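You operate a simulated robot arm through the tools that you are given. There is no shell and no other tool.

You run a simulated two-armed robot. Do the job below in one go: nothing can be reset, and whatever is moved stays where it is left.

JOB
Clear the two faults that the screen names, then measure and save.
Fine: use the control box; one measurement.

Only the result counts: the job must be done as asked and must still hold three seconds after the hand-in. Knocking over, shifting, dropping, spilling or breaking anything else fails it.

ROBOT AND FRAMES
Two 7-joint arms with three-finger grippers on one trunk that stands fixed in place. Base frame: the origin is at the foot of the trunk, x ahead of it, y to its left, z up. Readings come in mm, degrees, newtons and seconds.
The left shoulder is at [86, 126, 1110], the right one opposite. With the tool pointing down near the work surface each hand reaches from about 380 to 860 mm from the base axis, measured 20 degrees to its own side. Payload 2.94 kg a hand.
Tool frame (each hand has its own): the origin (TCP) lies between the finger pads and is the grasp point; the fingertips stand 30 mm ahead of it; z points along the fingers, y is the line along which they close. The gripper opens to 128 mm. The gripper's body begins 93 mm behind the TCP.
Orientation is told as [roll, pitch, yaw] about the base's x, y, z axes, in that order, counted from this pose: with the fingers straight down and closing along the base's y, the tool's x points along the base's -x, its y along +y and its z along -z.

CONTROLS
- The arms move only by the tool move_arm. It takes "left_motion", "right_motion" or both (then of equal length, played together; a hand with none holds still); each is a list of rows, each a list of 6 numbers: the shift along the base's x, y, z in units of 200 mm (1.0 is 200 mm), then the turn, a rotation vector about the base's x, y, z in units of 45 degrees (1.0 is 45 degrees). In form: [[x, y, z, rx, ry, rz], ...]. A call has 1 to 20 rows; each row is the pose to reach, as a shift and turn from the pose commanded when the call began. "left_claw" and "right_claw" are, for a hand that has rows, the opening, from 0 (shut) to 1 (fully open), set as the call begins (left out, the last holds). A call with a number of a shift or a turn outside -1 to 1 is refused whole. A row lasts 0.2 s, in which the tool goes at most 50 mm and 8.6 degrees; a call with a longer step from one row to the next is refused whole, and so is a gripper value outside its range. A pose out of reach is approached as far as the arm can. The call stops where the force on the tool passes 40 N (or 10 N more than at its start, if that is more) or the arm is blocked; 0.2 s more then pass. Each finger halts on what it meets, pressing with about 39 N; the grip force reading is that of the motor and also rises with nothing between the fingers. The clock runs only during rows and for 0.2 s after the last one: add rows that repeat a pose to give the fingers time. It gives the time, the measured TCP pose, the force on the tool (base axes), the opening and the grip force at its end, in the units of the frame above (readings bear some noise), with the torque about the TCP (base axes, N m) and any sound that the robot's microphone picked up.
- Cameras (640 x 400 px; columns grow to the right, rows downward): "scene" is now at [211.5, 34.2, 1275.6]; the picture's right is [0.38, -0.93, 0.00], its down [-0.49, -0.20, -0.85] and it looks along [0.79, 0.32, -0.53] (base axes); focal length 214 px, centre (320, 200). "left" rides on the left gripper at [69, 15, -120] in its tool frame; the picture's right is [-0.21, 0.98, 0.00], its down [-0.82, -0.18, -0.54] and it looks along [-0.53, -0.12, 0.84] (tool axes); focal length 251 px, centre (320, 200). "right" rides on the right gripper at [69, -15, -120] in its tool frame; the picture's right is [0.21, 0.98, 0.00], its down [-0.82, 0.18, -0.54] and it looks along [-0.53, 0.12, 0.84] (tool axes); focal length 251 px, centre (320, 200). There is no depth. A picture from a camera that has moved, and an enlarged one, comes with that camera's place and axes in the base frame and with its lens.
- capture(camera): a new picture of that camera. It takes no simulated time.
- raise_lower(by): slides the trunk up (or, below 0, down) by that many mm; the arms and the scene camera ride with it, the base frame stays. It gives what a move gives, with no picture.
- head_to(pan, tilt): turns the head with the scene camera to pan (to the left, within 80 degrees either way) and tilt (down, from -29 to 69), counted from straight ahead of the robot. It gives what a move gives.
- inspect(camera, box): a new picture of the part [left, top, right, bottom] of that camera's present view, enlarged. It takes no simulated time.
- finish_job(): hands the job in; it is judged then, once.

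Places have to be worked out from the pictures, the camera data and where the tool is seen. Open the grippers and draw the arms clear of the work before you hand the job in, unless the task says otherwise.

The tools are called after ">>>" as a command line: name --argument value ..., lists and objects as JSON in quotes. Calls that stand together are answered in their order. move_arm: Moves the arms, as the interface text tells. Its arguments: {"type":"object","properties":{"left_motion":{"type":"array"},"left_claw":{"type":"number"},"right_motion":{"type":"array"},"right_claw":{"type":"number"}},"required":[]} The other tools are called the same way: raise_lower (by) slides the trunk up or down; head_to (pan, tilt) turns the head that bears the scene camera; capture (camera) takes a picture; inspect (camera, box) takes an enlarged picture of a part of a camera's view; finish_job () hands the job in.

At the start:

```text
time: 0.0
left_position: [493.0, 314.9, 1141.3]
left_ee_rot: [0.0, 0.0, 0.0]
left_wrist_force: [0.2, 0.2, -0.3]
left_wrist_torque: [0.01, -0.04, 0.0]
left_finger_gap: 128.0
left_gripper_force: 0.1
right_position: [562.5, -22.8, 1185.1]
right_ee_rot: [0.0, 0.1, 0.0]
right_wrist_force: [0.5, -0.7, 0.5]
right_wrist_torque: [-0.01, 0.03, -0.03]
right_finger_gap: 128.1
right_gripper_force: 0.0
trunk travel left (down, up): [-325.0, 222.0]
head pan, tilt: [22.0, 31.9]
```

scene: 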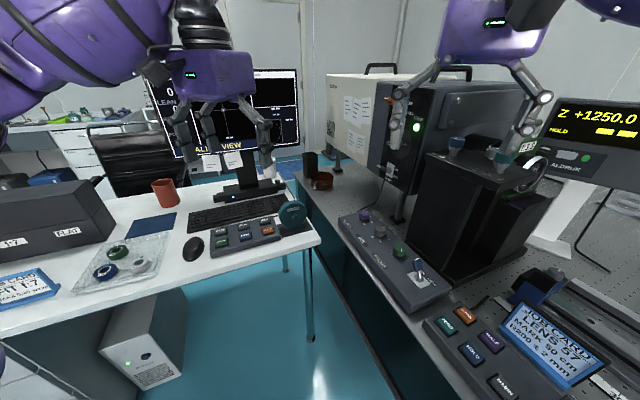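
right: 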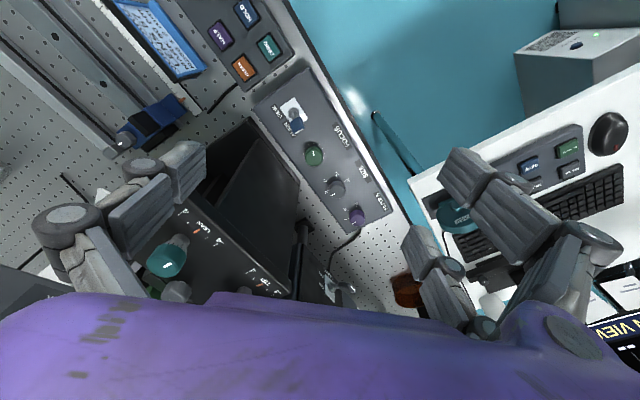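
left: 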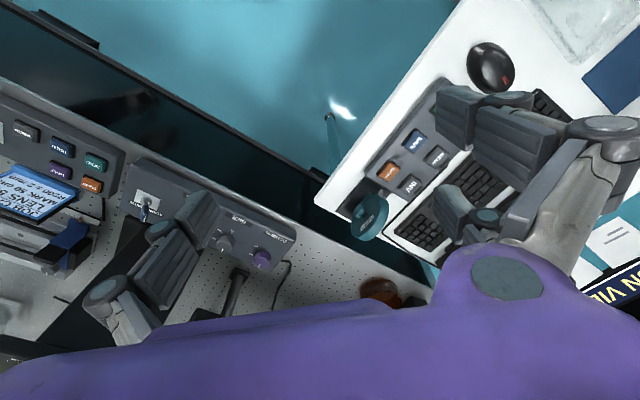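

I start by looking closely at the screen, the control box and the rest of the setup before moving anything.

>>> inspect --camera "scene" --box '[140, 60, 310, 166]'

>>> inspect --camera "scene" --box '[320, 190, 480, 290]'

>>> inspect --camera "scene" --box '[400, 260, 640, 400]'

>>> inspect --camera "scene" --box '[160, 180, 330, 286]'

>>> inspect --camera "scene" --box '[0, 170, 200, 310]'

>>> inspect --camera "scene" --box '[400, 60, 640, 220]'

```text
3.76 times, centred on (225, 113) of scene
camera zoom: at [211.5, 34.2, 1275.6], right [0.38, -0.93, 0.0], down [-0.49, -0.2, -0.85], along [0.79, 0.32, -0.53], focal length 807 px, centre (678, 528)
```

zoom: 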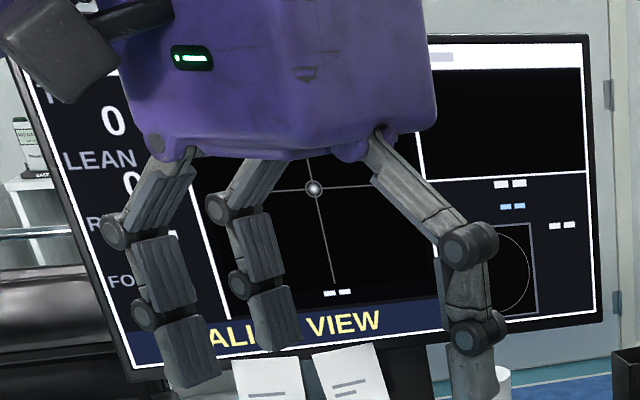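

```text
4.00 times, centred on (400, 240) of scene
camera zoom: at [211.5, 34.2, 1275.6], right [0.38, -0.93, 0.0], down [-0.49, -0.2, -0.85], along [0.79, 0.32, -0.53], focal length 858 px, centre (0, 40)
```

zoom: 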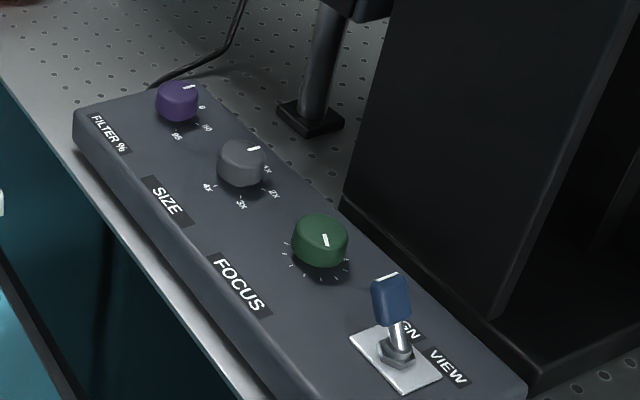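

```text
2.67 times, centred on (520, 330) of scene
camera zoom: at [211.5, 34.2, 1275.6], right [0.38, -0.93, 0.0], down [-0.49, -0.2, -0.85], along [0.79, 0.32, -0.53], focal length 572 px, centre (-213, -147)
```

zoom: 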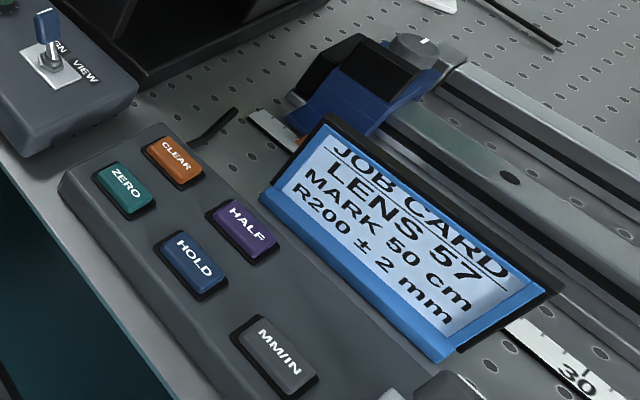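

```text
3.76 times, centred on (245, 233) of scene
camera zoom: at [211.5, 34.2, 1275.6], right [0.38, -0.93, 0.0], down [-0.49, -0.2, -0.85], along [0.79, 0.32, -0.53], focal length 807 px, centre (602, 76)
```

zoom: 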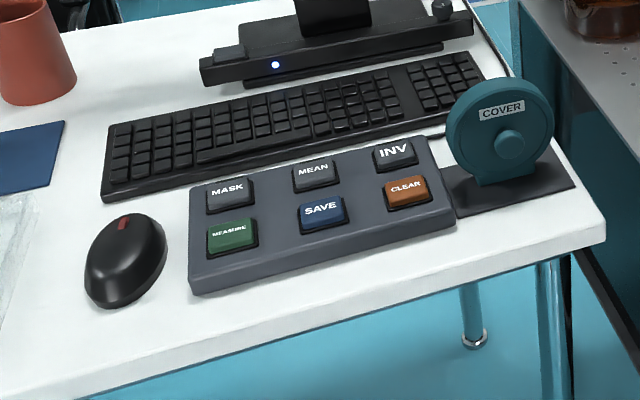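

```text
2.86 times, centred on (100, 240) of scene
camera zoom: at [211.5, 34.2, 1275.6], right [0.38, -0.93, 0.0], down [-0.49, -0.2, -0.85], along [0.79, 0.32, -0.53], focal length 613 px, centre (949, 86)
```

zoom: 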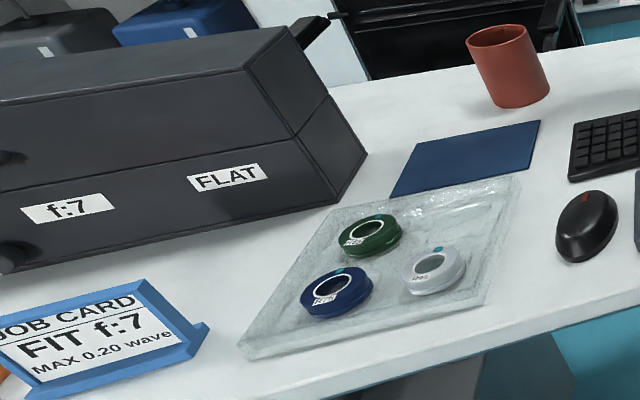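

```text
2.50 times, centred on (520, 140) of scene
camera zoom: at [211.5, 34.2, 1275.6], right [0.38, -0.93, 0.0], down [-0.49, -0.2, -0.85], along [0.79, 0.32, -0.53], focal length 536 px, centre (-180, 350)
```

zoom: 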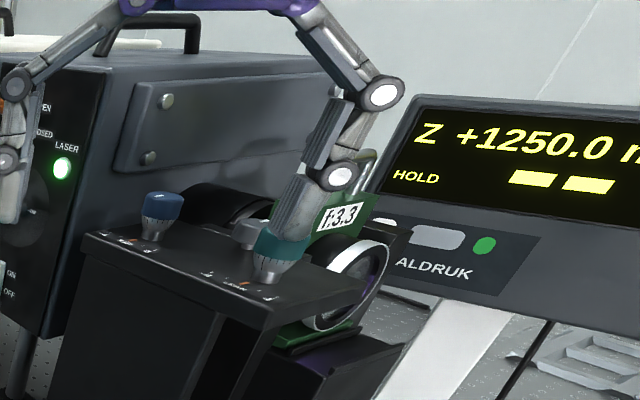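

The left gripper hides part of the screen. I move it left and back in free air to see the screen whole.

>>> move_arm --left_motion '[[-0.1, 0.2, 0.1, 0, 0, 0], [-0.2, 0.4, 0.15, 0, 0, 0], [-0.3, 0.6, 0.2, 0, 0, 0], [-0.4, 0.75, 0.2, 0, 0, 0]]'

>>> capture --camera "scene"

>>> inspect --camera "scene" --box '[140, 60, 310, 166]'

```text
time: 1.0
left_position: [461.8, 423.7, 1145.1]
left_ee_rot: [0.0, 0.0, 0.0]
left_wrist_force: [0.2, -0.5, -0.5]
left_wrist_torque: [-0.01, 0.07, -0.01]
left_finger_gap: 128.3
left_gripper_force: 0.0
left hand out of reach, approached as far as the arm can: row 2, 3, 4
right_position: [564.1, -23.2, 1185.6]
right_ee_rot: [-0.1, 0.0, 0.1]
right_wrist_force: [0.3, 0.1, -0.3]
right_wrist_torque: [-0.02, 0.04, 0.04]
right_finger_gap: 128.1
right_gripper_force: 0.0
trunk travel left (down, up): [-325.0, 222.0]
head pan, tilt: [22.0, 31.9]
```

```text
taken
camera scene: at [212.4, 34.4, 1275.4], right [0.38, -0.93, 0.0], down [-0.49, -0.2, -0.85], along [0.79, 0.32, -0.53], focal length 214 px, centre (320, 200)
```

scene: 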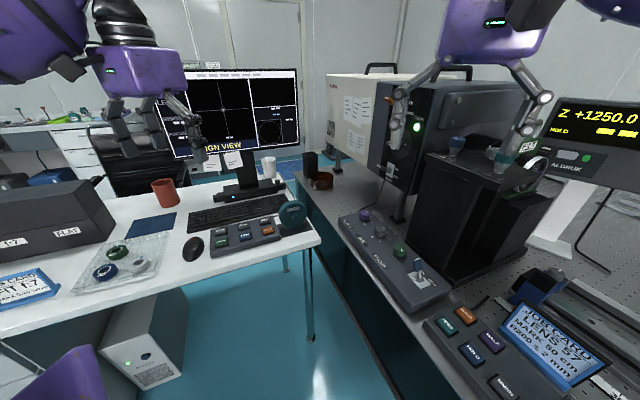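

```text
3.76 times, centred on (225, 113) of scene
camera zoom: at [212.4, 34.4, 1275.4], right [0.38, -0.93, 0.0], down [-0.49, -0.2, -0.85], along [0.79, 0.32, -0.53], focal length 807 px, centre (678, 528)
```

zoom: 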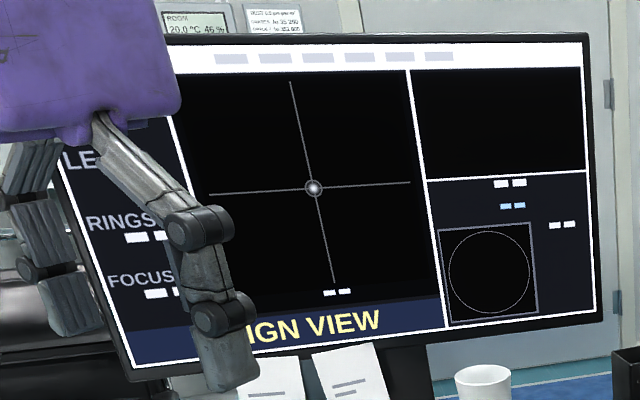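

The left arm still covers the screen's left part, so I pull it further back.

>>> move_arm --left_motion '[[-0.2, 0, 0, 0, 0, 0], [-0.4, 0.0, 0, 0, 0, 0], [-0.6, 0.0, 0, 0, 0, 0], [-0.75, 0.0, 0, 0, 0, 0]]'

>>> inspect --camera "scene" --box '[140, 60, 310, 166]'

```text
time: 2.0
left_position: [310.7, 420.2, 1146.8]
left_ee_rot: [0.0, -0.1, 0.0]
left_wrist_force: [0.8, -1.0, -0.3]
left_wrist_torque: [0.0, -0.04, -0.02]
left_finger_gap: 127.9
left_gripper_force: 0.0
right_position: [561.0, -24.0, 1186.6]
right_ee_rot: [0.1, 0.0, 0.0]
right_wrist_force: [-0.1, -0.7, 0.2]
right_wrist_torque: [0.02, -0.02, -0.03]
right_finger_gap: 127.9
right_gripper_force: 0.1
trunk travel left (down, up): [-325.0, 222.0]
head pan, tilt: [22.0, 31.9]
```

```text
3.76 times, centred on (225, 113) of scene
camera zoom: at [210.2, 33.4, 1275.9], right [0.38, -0.93, 0.0], down [-0.49, -0.2, -0.85], along [0.79, 0.32, -0.53], focal length 807 px, centre (678, 528)
```

zoom: 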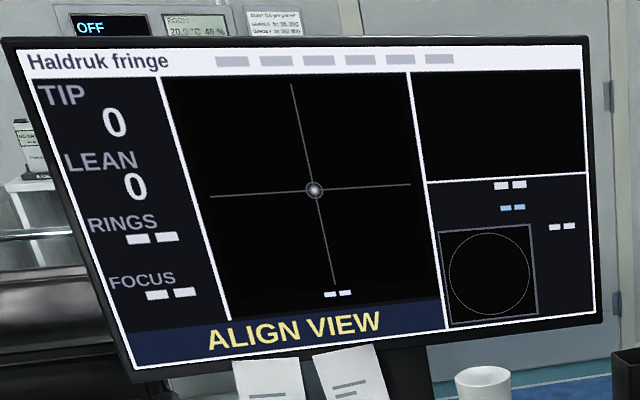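

The banner reads "ALIGN VIEW", so the first fault is the ALIGN/VIEW toggle on the control box. I look at the control box and keypad through the cameras available.

>>> capture --camera "right"

>>> inspect --camera "right" --box '[240, 60, 400, 240]'

>>> inspect --camera "scene" --box '[380, 240, 460, 300]'

>>> inspect --camera "scene" --box '[335, 195, 415, 255]'

>>> inspect --camera "scene" --box '[205, 215, 285, 265]'

>>> inspect --camera "scene" --box '[320, 60, 480, 160]'

```text
taken
camera right: at [491.8, -39.9, 1307.3], right [-0.21, 0.98, 0.0], down [0.82, 0.18, 0.54], along [0.53, 0.12, -0.84], focal length 251 px, centre (320, 200)
```

right: 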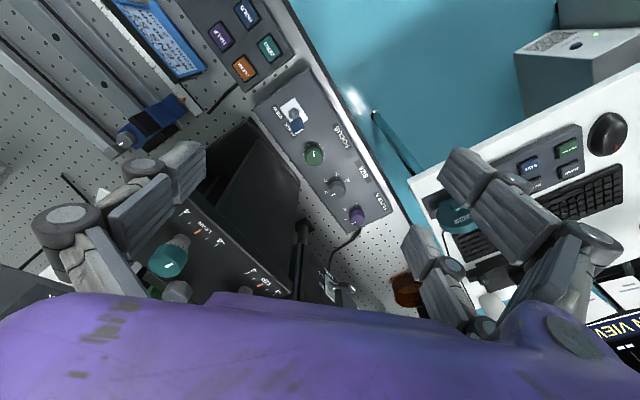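

```text
2.22 times, centred on (320, 150) of right
camera zoom: at [491.8, -39.9, 1307.3], right [-0.21, 0.98, 0.0], down [0.82, 0.18, 0.54], along [0.53, 0.12, -0.84], focal length 559 px, centre (320, 311)
```

zoom: 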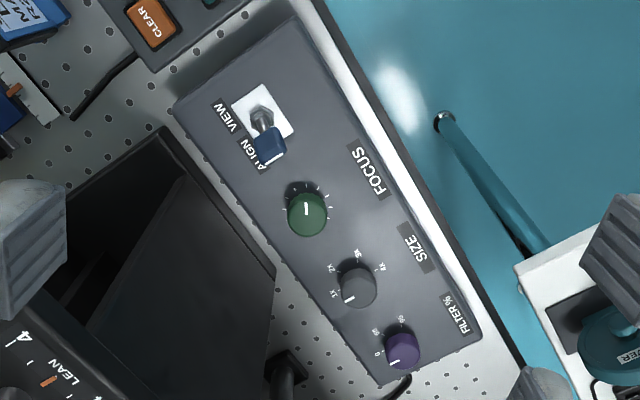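

```text
6.67 times, centred on (420, 270) of scene
camera zoom: at [210.2, 33.4, 1275.9], right [0.38, -0.93, 0.0], down [-0.49, -0.2, -0.85], along [0.79, 0.32, -0.53], focal length 1430 px, centre (-347, -267)
```

zoom: 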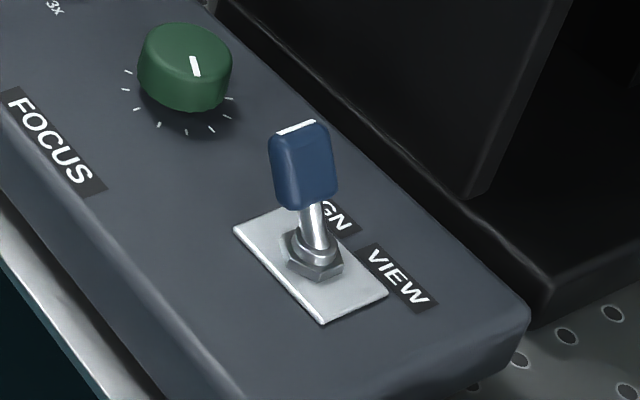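

```text
6.67 times, centred on (375, 225) of scene
camera zoom: at [210.2, 33.4, 1275.9], right [0.38, -0.93, 0.0], down [-0.49, -0.2, -0.85], along [0.79, 0.32, -0.53], focal length 1430 px, centre (-47, 33)
```

zoom: 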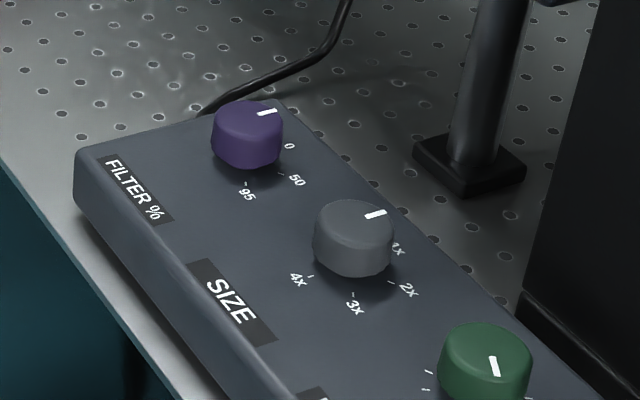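

```text
8.00 times, centred on (245, 240) of scene
camera zoom: at [210.2, 33.4, 1275.9], right [0.38, -0.93, 0.0], down [-0.49, -0.2, -0.85], along [0.79, 0.32, -0.53], focal length 1716 px, centre (920, -120)
```

zoom: 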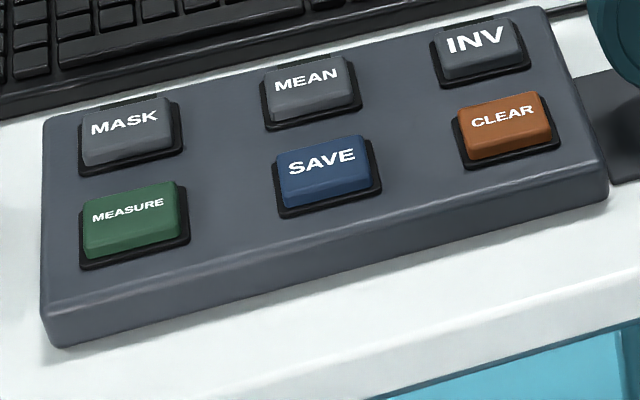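

```text
4.00 times, centred on (400, 110) of scene
camera zoom: at [210.2, 33.4, 1275.9], right [0.38, -0.93, 0.0], down [-0.49, -0.2, -0.85], along [0.79, 0.32, -0.53], focal length 858 px, centre (0, 560)
```

zoom: 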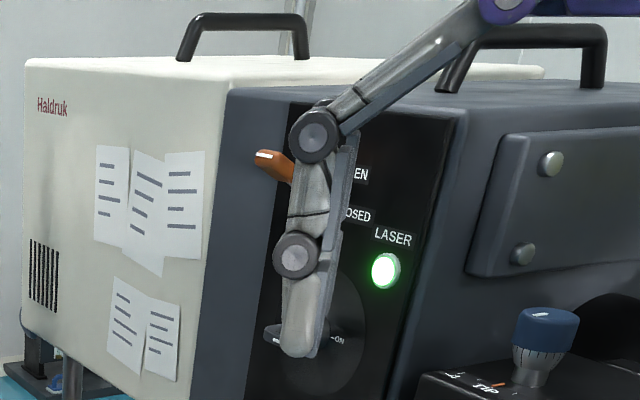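

I triangulated the toggle lever at about (627, -50, 874), tilted toward ALIGN along the box's long axis (+x,+y). Before lowering the right hand I check the dark tower beside it.

>>> inspect --camera "scene" --box '[380, 130, 580, 310]'

>>> inspect --camera "right" --box '[60, 80, 400, 310]'

>>> capture --camera "left"

```text
2.22 times, centred on (480, 220) of scene
camera zoom: at [210.2, 33.4, 1275.9], right [0.38, -0.93, 0.0], down [-0.49, -0.2, -0.85], along [0.79, 0.32, -0.53], focal length 477 px, centre (-36, 156)
```

zoom: 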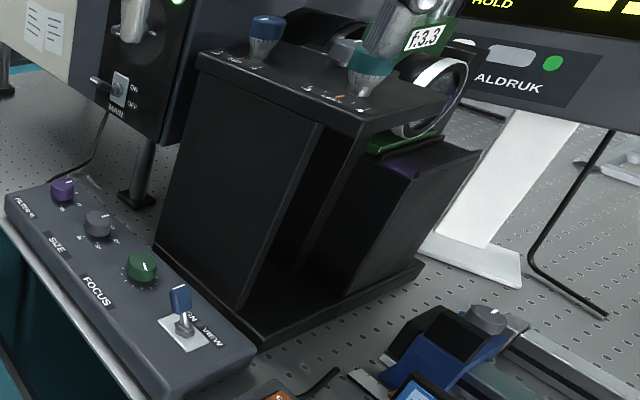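

```text
1.74 times, centred on (230, 195) of right
camera zoom: at [491.8, -39.9, 1307.3], right [-0.21, 0.98, 0.0], down [0.82, 0.18, 0.54], along [0.53, 0.12, -0.84], focal length 437 px, centre (476, 209)
```

zoom: 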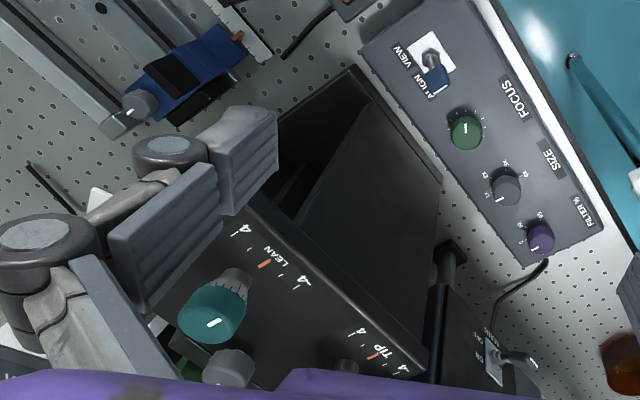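

```text
taken
camera left: at [240.2, 434.1, 1266.1], right [0.21, 0.98, 0.0], down [0.82, -0.18, 0.54], along [0.53, -0.12, -0.84], focal length 251 px, centre (320, 200)
```

left: 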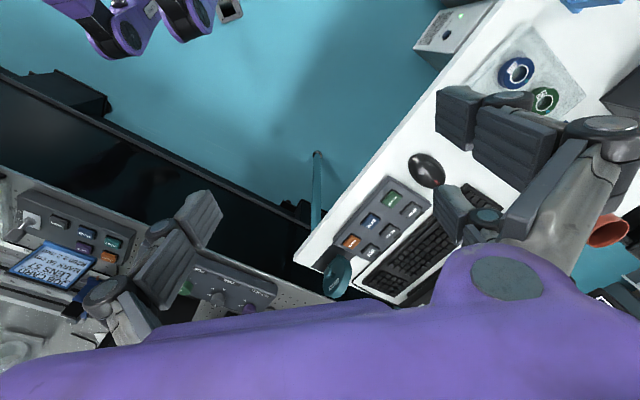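

The tower's top plate edge runs parallel to the control box, about 88 mm away, so there is room. I shut the right gripper, yaw it -45° so it lines up with the box, and hover above the gap between toggle and FOCUS knob.

>>> move_arm --right_motion '[[0.07, 0, -0.147, 0, 0, -0.167], [0.14, -0.01, -0.293, 0, 0, -0.333], [0.21, -0.01, -0.44, 0, 0, -0.5], [0.277, -0.02, -0.587, 0, 0, -0.667], [0.346, -0.02, -0.733, 0, 0, -0.833], [0.415, -0.025, -0.88, 0, 0, -1.0], [0.415, -0.025, -0.88, 0, 0, -1.0]]' --right_claw 0

>>> capture --camera "scene"

>>> capture --camera "right"

```text
time: 3.6
left_position: [311.0, 421.3, 1146.6]
left_ee_rot: [0.0, -0.1, 0.1]
left_wrist_force: [-0.4, -0.3, 0.3]
left_wrist_torque: [0.0, 0.0, -0.02]
left_finger_gap: 127.8
left_gripper_force: 0.1
right_position: [645.3, -28.7, 1011.0]
right_ee_rot: [0.0, -0.1, -45.1]
right_wrist_force: [-0.3, -0.7, -0.3]
right_wrist_torque: [0.03, 0.0, 0.02]
right_finger_gap: 0.2
right_gripper_force: 2.8
trunk travel left (down, up): [-325.0, 222.0]
head pan, tilt: [22.0, 31.9]
```

```text
taken
camera scene: at [210.9, 34.4, 1275.7], right [0.38, -0.93, 0.0], down [-0.49, -0.2, -0.85], along [0.79, 0.32, -0.53], focal length 214 px, centre (320, 200)
```

scene: 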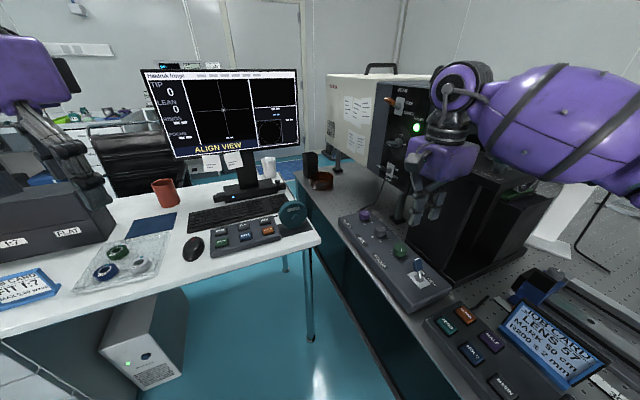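

```text
taken
camera right: at [585.2, 9.9, 1131.6], right [0.54, 0.84, 0.0], down [0.71, -0.45, 0.54], along [0.46, -0.29, -0.84], focal length 251 px, centre (320, 200)
```

right: 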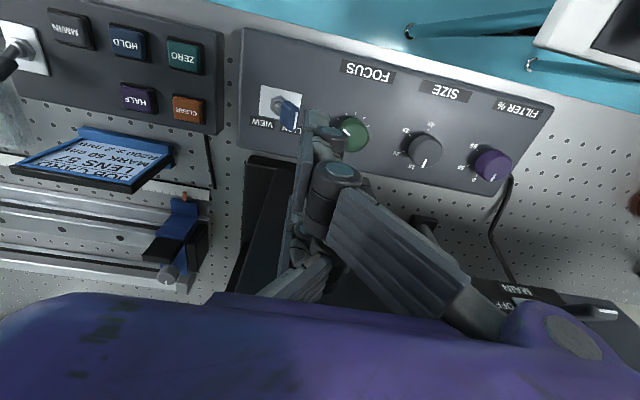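

The hover pose came out as planned; I look closely at where the fingertips sit relative to the lever.

>>> inspect --camera "right" --box '[230, 70, 430, 250]'

>>> inspect --camera "scene" --box '[370, 130, 490, 310]'

```text
2.22 times, centred on (330, 160) of right
camera zoom: at [585.2, 9.9, 1131.6], right [0.54, 0.84, 0.0], down [0.71, -0.45, 0.54], along [0.46, -0.29, -0.84], focal length 559 px, centre (298, 289)
```

zoom: 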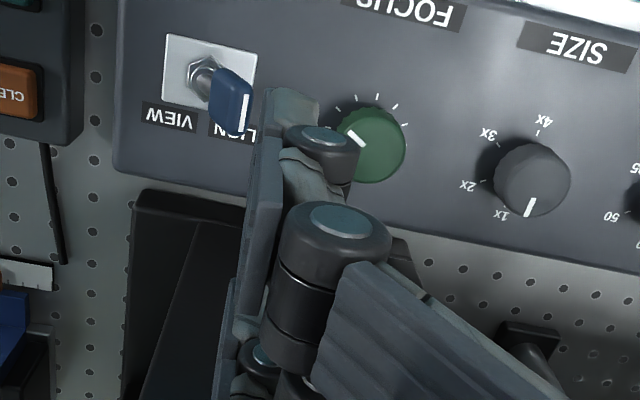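

```text
2.22 times, centred on (430, 220) of scene
camera zoom: at [210.9, 34.4, 1275.7], right [0.38, -0.93, 0.0], down [-0.49, -0.2, -0.85], along [0.79, 0.32, -0.53], focal length 477 px, centre (76, 156)
```

zoom: 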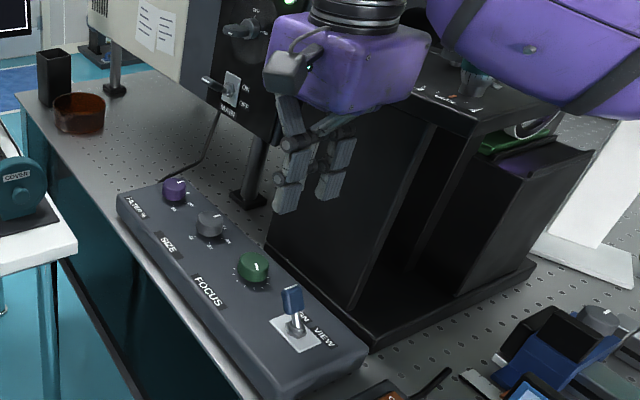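

The visual hand seems to have more than two digits, so I zoom in to understand where contact surfaces are.

>>> inspect --camera "scene" --box '[410, 150, 490, 240]'

>>> inspect --camera "right" --box '[270, 90, 390, 240]'

>>> capture --camera "left"

```text
4.44 times, centred on (450, 195) of scene
camera zoom: at [210.9, 34.4, 1275.7], right [0.38, -0.93, 0.0], down [-0.49, -0.2, -0.85], along [0.79, 0.32, -0.53], focal length 953 px, centre (-258, 222)
```

zoom: 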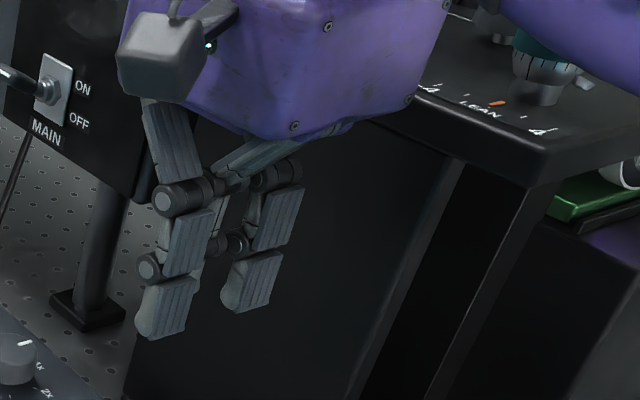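

```text
2.67 times, centred on (330, 165) of right
camera zoom: at [585.2, 9.9, 1131.6], right [0.54, 0.84, 0.0], down [0.71, -0.45, 0.54], along [0.46, -0.29, -0.84], focal length 670 px, centre (293, 293)
```

zoom: 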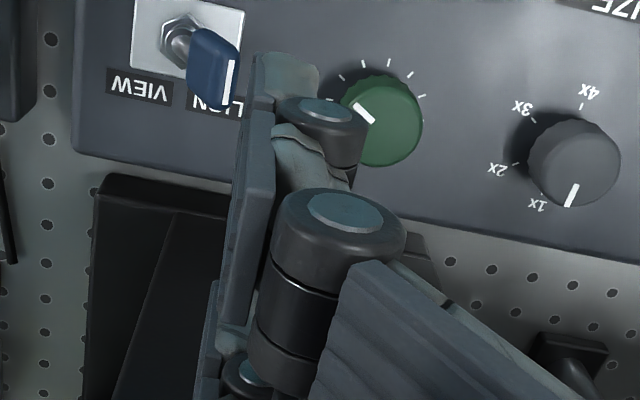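

```text
taken
camera left: at [241.3, 435.3, 1265.5], right [0.21, 0.98, 0.0], down [0.82, -0.18, 0.54], along [0.53, -0.12, -0.84], focal length 251 px, centre (320, 200)
```

left: 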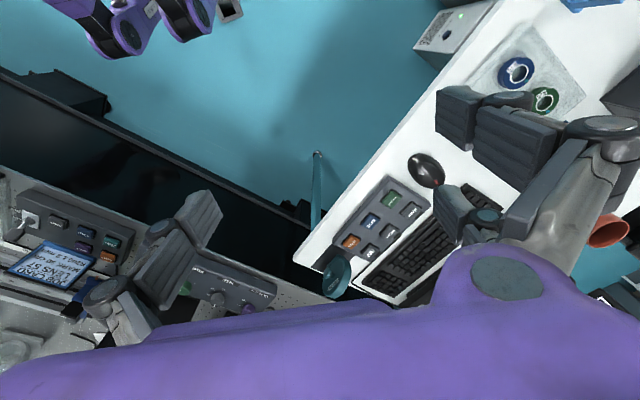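

The finger geometry agrees with the text closely enough. I lower the shut fingers straight down in the gap behind the lever, tips staying about 24 mm above the box top.

>>> move_arm --right_motion '[[-0.0105, -0.0105, -0.15, 0, 0, 0], [-0.0105, -0.0105, -0.3, 0, 0, 0], [-0.0105, -0.0105, -0.43, 0, 0, 0], [-0.0105, -0.0105, -0.53, 0, 0, 0], [-0.0105, -0.0105, -0.59, 0, 0, 0]]'

>>> inspect --camera "scene" --box '[360, 200, 480, 300]'

>>> capture --camera "right"

```text
time: 4.8
left_position: [305.6, 422.9, 1147.1]
left_ee_rot: [-0.1, -0.4, 0.1]
left_wrist_force: [0.3, -0.2, -0.4]
left_wrist_torque: [0.0, -0.01, 0.01]
left_finger_gap: 128.1
left_gripper_force: 0.1
right_position: [641.2, -29.0, 897.8]
right_ee_rot: [0.4, -0.3, -44.8]
right_wrist_force: [-0.2, -0.2, 0.2]
right_wrist_torque: [0.02, -0.02, 0.06]
right_finger_gap: 0.0
right_gripper_force: 3.7
trunk travel left (down, up): [-325.0, 222.0]
head pan, tilt: [22.0, 31.9]
```

```text
4.00 times, centred on (420, 250) of scene
camera zoom: at [206.3, 35.4, 1276.7], right [0.38, -0.93, 0.0], down [-0.49, -0.2, -0.85], along [0.79, 0.32, -0.53], focal length 858 px, centre (-80, 0)
```

zoom: 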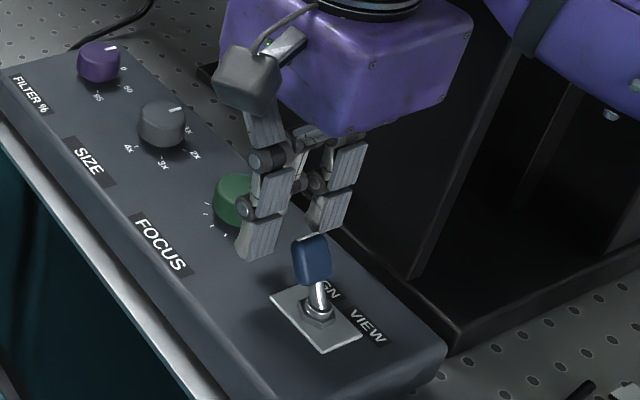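

```text
taken
camera right: at [580.2, 8.2, 1017.9], right [0.54, 0.84, 0.01], down [0.7, -0.45, 0.55], along [0.46, -0.29, -0.84], focal length 251 px, centre (320, 200)
```

right: 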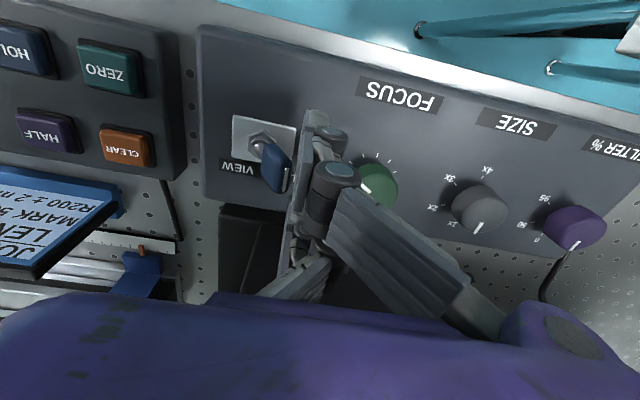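

The fingers are in the gap with no contact force. Now I push along -u (toward VIEW) in small steps.

>>> move_arm --right_motion '[[-0.02, -0.02, -0.02, 0, 0, 0], [-0.04, -0.04, -0.02, 0, 0, 0], [-0.06, -0.06, -0.02, 0, 0, 0], [-0.08, -0.08, -0.02, 0, 0, 0], [-0.1, -0.1, -0.02, 0, 0, 0], [-0.12, -0.12, -0.02, 0, 0, 0], [-0.14, -0.14, -0.02, 0, 0, 0]]'

>>> inspect --camera "scene" --box '[360, 200, 480, 300]'

>>> inspect --camera "scene" --box '[140, 60, 310, 166]'

```text
time: 6.4
left_position: [311.4, 419.7, 1146.2]
left_ee_rot: [-0.1, 0.0, 0.0]
left_wrist_force: [0.1, 1.0, -0.5]
left_wrist_torque: [-0.03, 0.02, -0.04]
left_finger_gap: 127.8
left_gripper_force: 0.1
right_position: [614.4, -58.7, 887.0]
right_ee_rot: [0.0, 0.0, -44.9]
right_wrist_force: [2.3, 0.1, 1.9]
right_wrist_torque: [0.03, -0.04, -0.02]
right_finger_gap: 0.0
right_gripper_force: 3.1
trunk travel left (down, up): [-325.0, 222.0]
head pan, tilt: [22.0, 31.9]
```

```text
4.00 times, centred on (420, 250) of scene
camera zoom: at [211.5, 34.1, 1275.6], right [0.38, -0.93, 0.0], down [-0.49, -0.2, -0.85], along [0.79, 0.32, -0.53], focal length 858 px, centre (-80, 0)
```

zoom: 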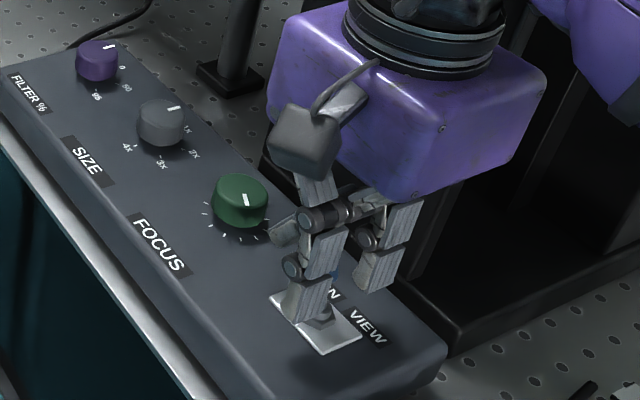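

```text
3.76 times, centred on (225, 113) of scene
camera zoom: at [211.5, 34.1, 1275.6], right [0.38, -0.93, 0.0], down [-0.49, -0.2, -0.85], along [0.79, 0.32, -0.53], focal length 807 px, centre (678, 528)
```

zoom: 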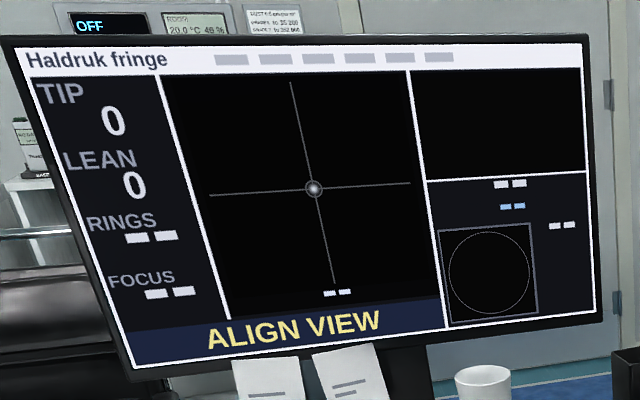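

There's light contact and the lever is being carried, but the screen still says ALIGN VIEW. I continue pushing.

>>> move_arm --right_motion '[[-0.02, -0.02, 0, 0, 0, 0], [-0.04, -0.04, 0, 0, 0, 0], [-0.06, -0.06, 0, 0, 0, 0], [-0.075, -0.075, 0, 0, 0, 0]]'

>>> inspect --camera "scene" --box '[360, 200, 480, 300]'

>>> inspect --camera "scene" --box '[140, 60, 310, 166]'

```text
time: 7.4
left_position: [312.1, 419.6, 1146.6]
left_ee_rot: [0.0, 0.1, 0.0]
left_wrist_force: [-1.0, -0.9, -1.0]
left_wrist_torque: [0.02, -0.03, 0.0]
left_finger_gap: 127.9
left_gripper_force: 0.0
right_position: [601.3, -73.2, 887.2]
right_ee_rot: [-0.1, 0.0, -45.0]
right_wrist_force: [0.3, -0.5, -0.4]
right_wrist_torque: [0.02, 0.0, -0.03]
right_finger_gap: 0.0
right_gripper_force: 3.6
trunk travel left (down, up): [-325.0, 222.0]
head pan, tilt: [22.0, 31.9]
heard: click
```

```text
4.00 times, centred on (420, 250) of scene
camera zoom: at [211.7, 33.9, 1275.5], right [0.38, -0.93, 0.0], down [-0.49, -0.2, -0.85], along [0.79, 0.32, -0.53], focal length 858 px, centre (-80, 0)
```

zoom: 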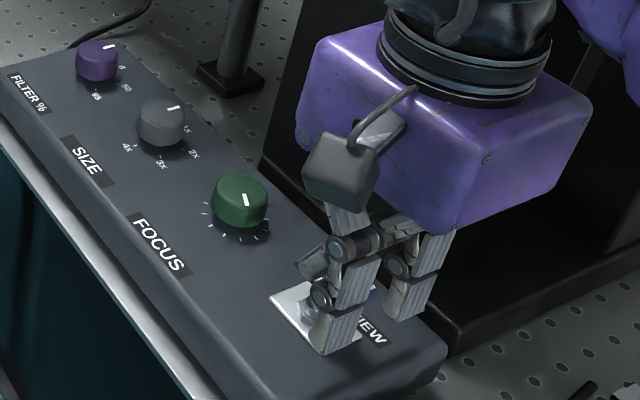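

```text
3.76 times, centred on (225, 113) of scene
camera zoom: at [211.7, 33.9, 1275.5], right [0.38, -0.93, 0.0], down [-0.49, -0.2, -0.85], along [0.79, 0.32, -0.53], focal length 807 px, centre (678, 528)
```

zoom: 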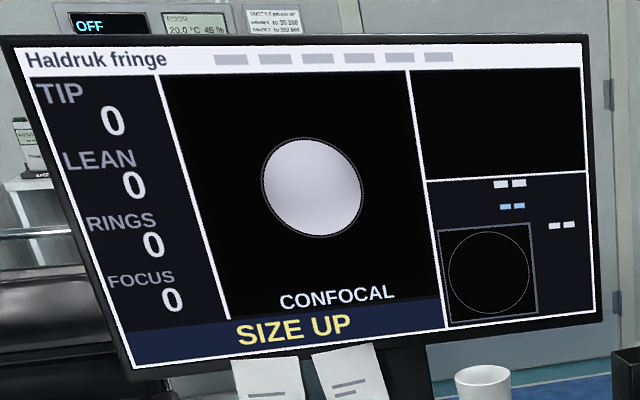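

The toggle clicked and the banner now reads "SIZE UP": the second fault is the SIZE knob, which must go up from 1x. I lift the right hand straight up and check everything.

>>> move_arm --right_motion '[[0, 0, 0.1, 0, 0, 0], [0, 0, 0.25, 0, 0, 0], [0, 0, 0.45, 0, 0, 0], [0, 0, 0.65, 0, 0, 0]]'

>>> capture --camera "right"

>>> inspect --camera "scene" --box '[360, 200, 460, 300]'

>>> inspect --camera "scene" --box '[345, 200, 415, 255]'

>>> inspect --camera "scene" --box '[140, 60, 310, 166]'

```text
time: 8.4
left_position: [310.5, 420.5, 1146.5]
left_ee_rot: [0.1, 0.1, 0.1]
left_wrist_force: [-0.5, 0.4, 0.4]
left_wrist_torque: [-0.02, -0.02, -0.02]
left_finger_gap: 127.8
left_gripper_force: 0.1
right_position: [601.4, -71.7, 1017.6]
right_ee_rot: [0.0, 0.1, -44.9]
right_wrist_force: [-0.4, 0.1, -0.3]
right_wrist_torque: [0.0, 0.0, 0.05]
right_finger_gap: 0.1
right_gripper_force: 2.6
trunk travel left (down, up): [-325.0, 222.0]
head pan, tilt: [22.0, 31.9]
```

```text
taken
camera right: at [541.0, -34.2, 1138.1], right [0.54, 0.84, 0.0], down [0.71, -0.45, 0.54], along [0.46, -0.29, -0.84], focal length 251 px, centre (320, 200)
```

right: 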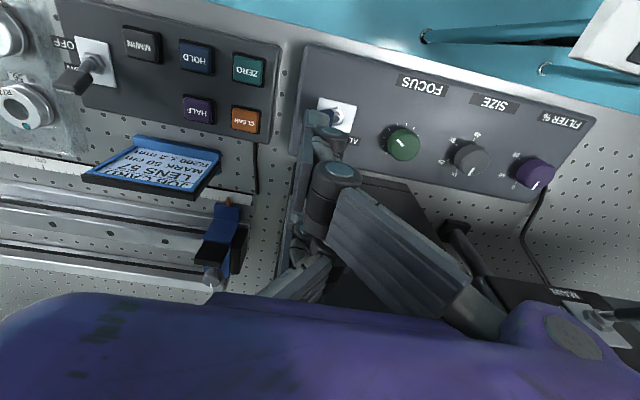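

```text
4.00 times, centred on (410, 250) of scene
camera zoom: at [211.0, 34.4, 1275.6], right [0.38, -0.93, 0.0], down [-0.49, -0.2, -0.85], along [0.79, 0.32, -0.53], focal length 858 px, centre (-40, 0)
```

zoom: 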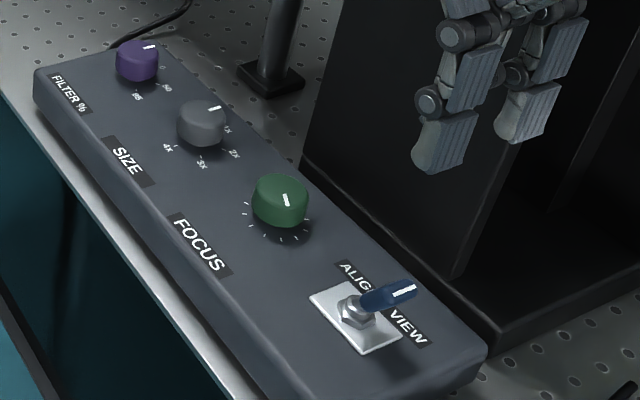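

```text
7.27 times, centred on (380, 228) of scene
camera zoom: at [211.0, 34.4, 1275.6], right [0.38, -0.93, 0.0], down [-0.49, -0.2, -0.85], along [0.79, 0.32, -0.53], focal length 1560 px, centre (-116, 0)
```

zoom: 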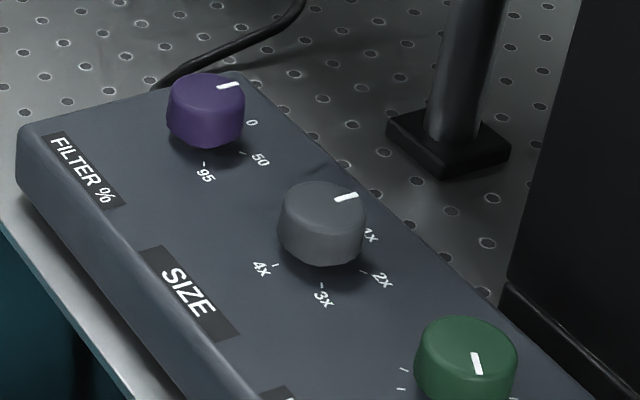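

```text
3.76 times, centred on (225, 113) of scene
camera zoom: at [211.0, 34.4, 1275.6], right [0.38, -0.93, 0.0], down [-0.49, -0.2, -0.85], along [0.79, 0.32, -0.53], focal length 807 px, centre (678, 528)
```

zoom: 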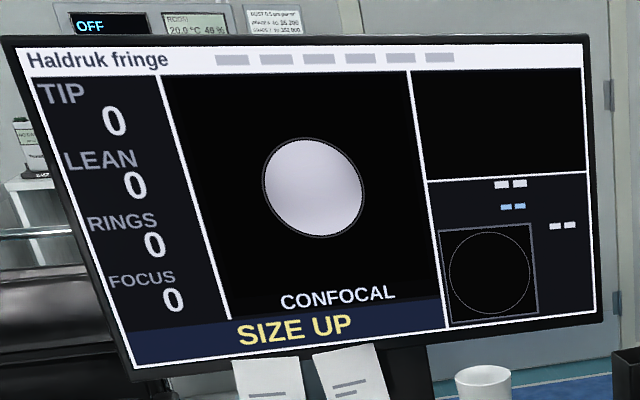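

The toggle rests at VIEW. Next is the SIZE knob at about (730, 51, 873): I hover over it with yaw back to 0 and the gripper half open, then check alignment.

>>> move_arm --right_motion '[[0.107, 0.102, 0, 0, 0, 0.167], [0.214, 0.204, 0, 0, 0, 0.333], [0.321, 0.307, 0, 0, 0, 0.5], [0.429, 0.409, 0, 0, 0, 0.667], [0.536, 0.511, 0, 0, 0, 0.833], [0.643, 0.6135, 0, 0, 0, 1.0], [0.643, 0.6135, 0, 0, 0, 1.0], [0.643, 0.6135, 0, 0, 0, 1.0]]' --right_claw 0.5

>>> capture --camera "scene"

>>> capture --camera "right"

>>> inspect --camera "scene" --box '[330, 140, 450, 260]'

```text
time: 10.2
left_position: [311.1, 421.1, 1145.4]
left_ee_rot: [-0.1, 0.1, 0.0]
left_wrist_force: [-0.6, -0.4, -0.5]
left_wrist_torque: [-0.04, -0.01, -0.03]
left_finger_gap: 128.0
left_gripper_force: 0.1
right_position: [728.7, 50.4, 1017.2]
right_ee_rot: [0.0, -0.1, 0.1]
right_wrist_force: [0.1, 0.4, -0.2]
right_wrist_torque: [-0.03, 0.02, -0.01]
right_finger_gap: 63.8
right_gripper_force: 0.0
trunk travel left (down, up): [-325.0, 222.0]
head pan, tilt: [22.0, 31.9]
```

```text
taken
camera scene: at [211.6, 34.8, 1275.5], right [0.38, -0.93, 0.0], down [-0.49, -0.2, -0.85], along [0.79, 0.32, -0.53], focal length 214 px, centre (320, 200)
```

scene: 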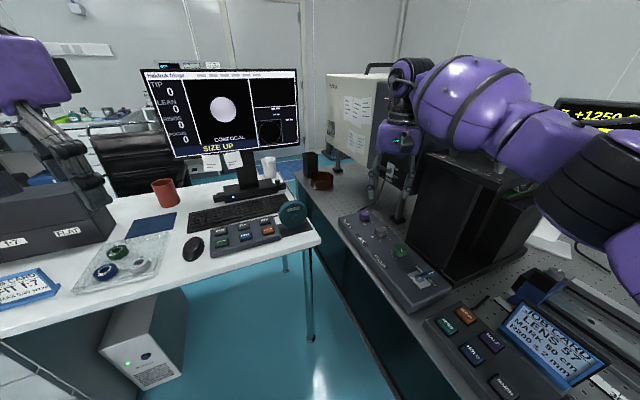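

```text
taken
camera right: at [659.0, 34.7, 1138.3], right [-0.22, 0.98, 0.0], down [0.82, 0.18, 0.54], along [0.53, 0.12, -0.84], focal length 251 px, centre (320, 200)
```

right: 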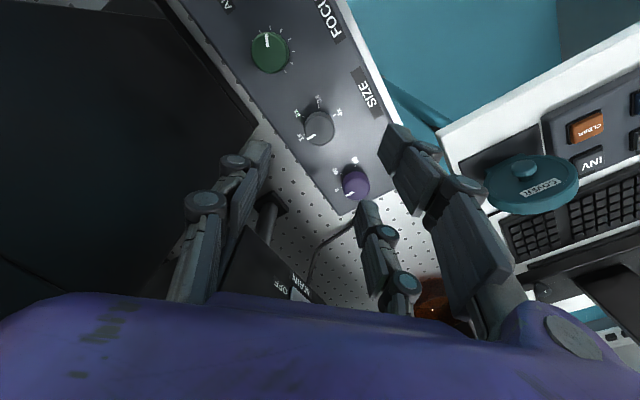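

```text
3.33 times, centred on (390, 200) of scene
camera zoom: at [211.6, 34.8, 1275.5], right [0.38, -0.93, 0.0], down [-0.49, -0.2, -0.85], along [0.79, 0.32, -0.53], focal length 715 px, centre (87, 200)
```

zoom: 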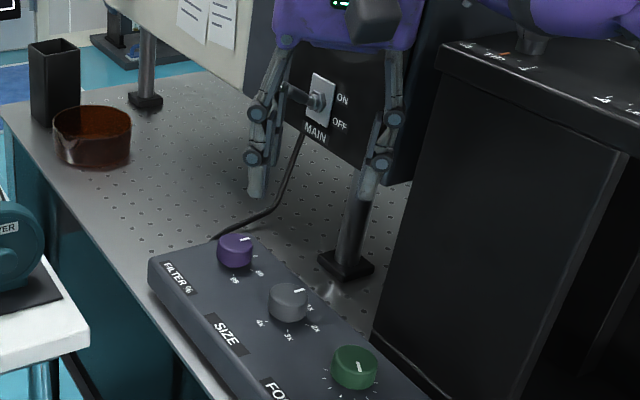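

I zoom in on the knob from the right camera for an accurate centre and tick angles.

>>> inspect --camera "right" --box '[230, 10, 390, 210]'

>>> inspect --camera "right" --box '[280, 90, 360, 150]'

>>> inspect --camera "scene" --box '[350, 205, 410, 250]'

```text
2.00 times, centred on (310, 110) of right
camera zoom: at [659.0, 34.7, 1138.3], right [-0.22, 0.98, 0.0], down [0.82, 0.18, 0.54], along [0.53, 0.12, -0.84], focal length 503 px, centre (340, 380)
```

zoom: 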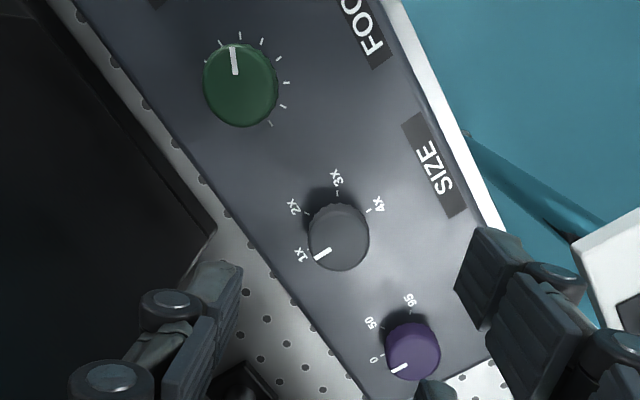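

```text
6.67 times, centred on (320, 120) of right
camera zoom: at [659.0, 34.7, 1138.3], right [-0.22, 0.98, 0.0], down [0.82, 0.18, 0.54], along [0.53, 0.12, -0.84], focal length 1676 px, centre (320, 733)
```

zoom: 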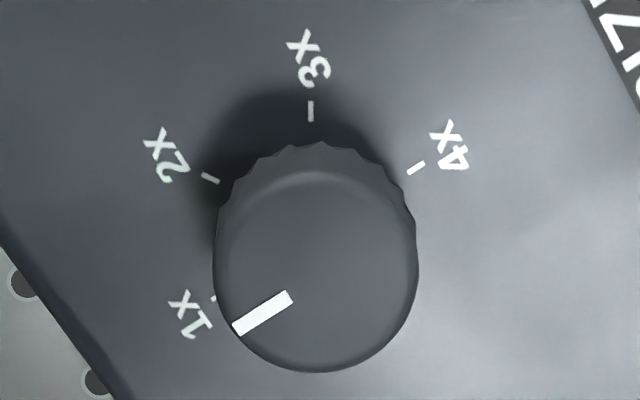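

```text
8.89 times, centred on (380, 228) of scene
camera zoom: at [211.6, 34.8, 1275.5], right [0.38, -0.93, 0.0], down [-0.49, -0.2, -0.85], along [0.79, 0.32, -0.53], focal length 1906 px, centre (-213, -44)
```

zoom: 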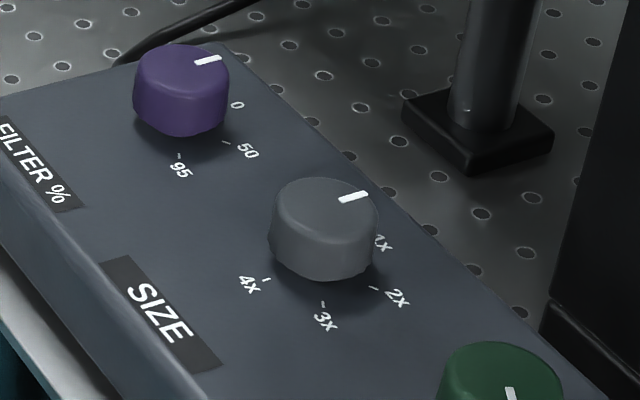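

Refined: the SIZE knob centre is near (743, 53), top z≈864, radius ≈16 mm, and going up from 1x to 2x is clockwise by roughly 60°. I correct the hover and lower with the fingers open to about 54 mm.

>>> move_arm --right_motion '[[0.0675, 0.01, 0, 0, 0, 0], [0.0675, 0.01, -0.1, 0, 0, 0], [0.0675, 0.01, -0.3, 0, 0, 0], [0.0675, 0.01, -0.45, 0, 0, 0], [0.0675, 0.01, -0.55, 0, 0, 0]]' --right_claw 0.42

>>> capture --camera "right"

>>> inspect --camera "scene" --box '[340, 170, 440, 260]'

```text
time: 11.4
left_position: [312.4, 419.9, 1146.4]
left_ee_rot: [0.1, 0.1, 0.0]
left_wrist_force: [0.7, -0.3, 0.8]
left_wrist_torque: [-0.03, 0.04, -0.03]
left_finger_gap: 127.9
left_gripper_force: 0.1
right_position: [741.7, 50.9, 907.4]
right_ee_rot: [0.1, -0.1, -0.1]
right_wrist_force: [-0.2, 0.6, 0.0]
right_wrist_torque: [-0.01, -0.01, 0.0]
right_finger_gap: 53.7
right_gripper_force: 0.0
trunk travel left (down, up): [-325.0, 222.0]
head pan, tilt: [22.0, 31.9]
```

```text
taken
camera right: at [672.2, 34.9, 1027.9], right [-0.21, 0.98, 0.0], down [0.82, 0.18, 0.54], along [0.53, 0.12, -0.84], focal length 251 px, centre (320, 200)
```

right: 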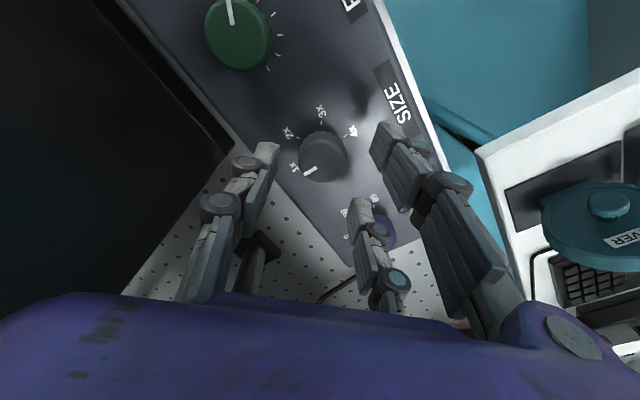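

```text
4.44 times, centred on (390, 215) of scene
camera zoom: at [211.9, 34.2, 1275.5], right [0.38, -0.93, 0.0], down [-0.49, -0.2, -0.85], along [0.79, 0.32, -0.53], focal length 953 px, centre (9, 133)
```

zoom: 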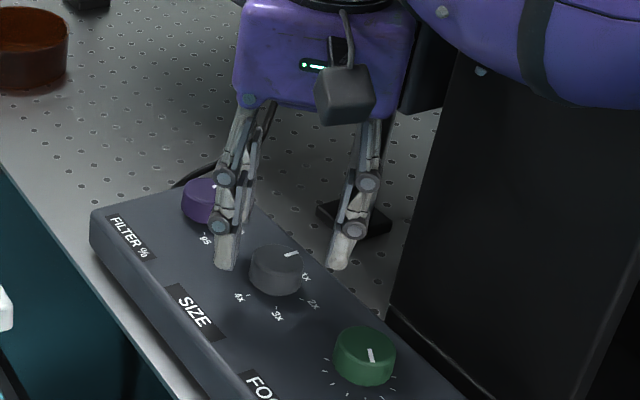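

The knob sits centred between the fingers. I lower the last 30 mm, then close gently on it.

>>> move_arm --right_motion '[[0, 0, -0.05, 0, 0, 0], [0, 0, -0.1, 0, 0, 0], [0, 0, -0.15, 0, 0, 0]]'

>>> inspect --camera "scene" --box '[340, 170, 440, 260]'

>>> inspect --camera "right" --box '[220, 60, 420, 260]'

```text
time: 12.2
left_position: [312.0, 420.0, 1146.1]
left_ee_rot: [0.0, 0.0, 0.0]
left_wrist_force: [-0.8, -0.7, 0.4]
left_wrist_torque: [0.02, 0.02, -0.03]
left_finger_gap: 127.9
left_gripper_force: 0.1
right_position: [742.4, 51.3, 877.2]
right_ee_rot: [0.0, 0.0, 0.0]
right_wrist_force: [-0.9, -0.1, 0.0]
right_wrist_torque: [0.0, 0.0, 0.0]
right_finger_gap: 53.5
right_gripper_force: 0.0
trunk travel left (down, up): [-325.0, 222.0]
head pan, tilt: [22.0, 31.9]
```

```text
4.44 times, centred on (390, 215) of scene
camera zoom: at [211.7, 34.2, 1275.5], right [0.38, -0.93, 0.0], down [-0.49, -0.2, -0.85], along [0.79, 0.32, -0.53], focal length 953 px, centre (9, 133)
```

zoom: 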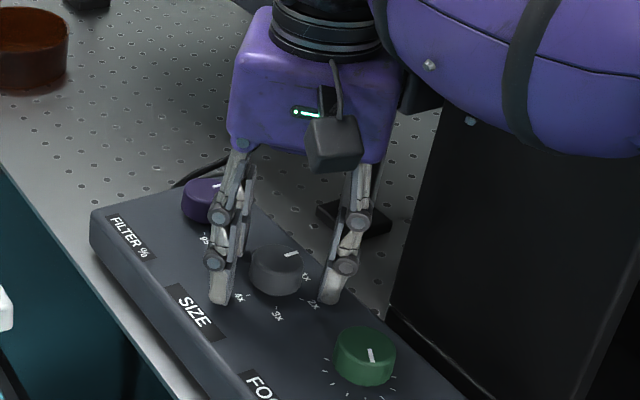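

```text
2.00 times, centred on (320, 160) of right
camera zoom: at [673.0, 34.9, 997.8], right [-0.21, 0.98, 0.0], down [0.82, 0.18, 0.54], along [0.53, 0.12, -0.84], focal length 503 px, centre (320, 280)
```

zoom: 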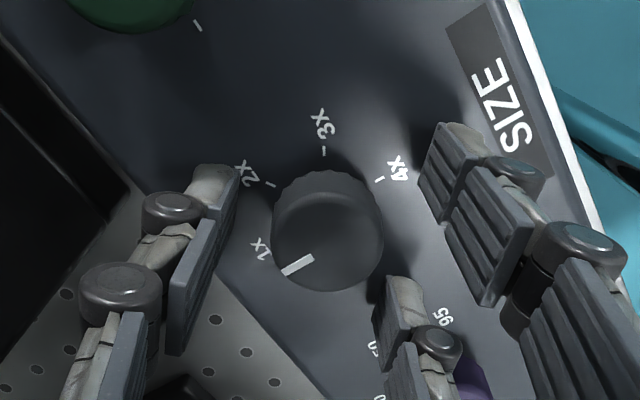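

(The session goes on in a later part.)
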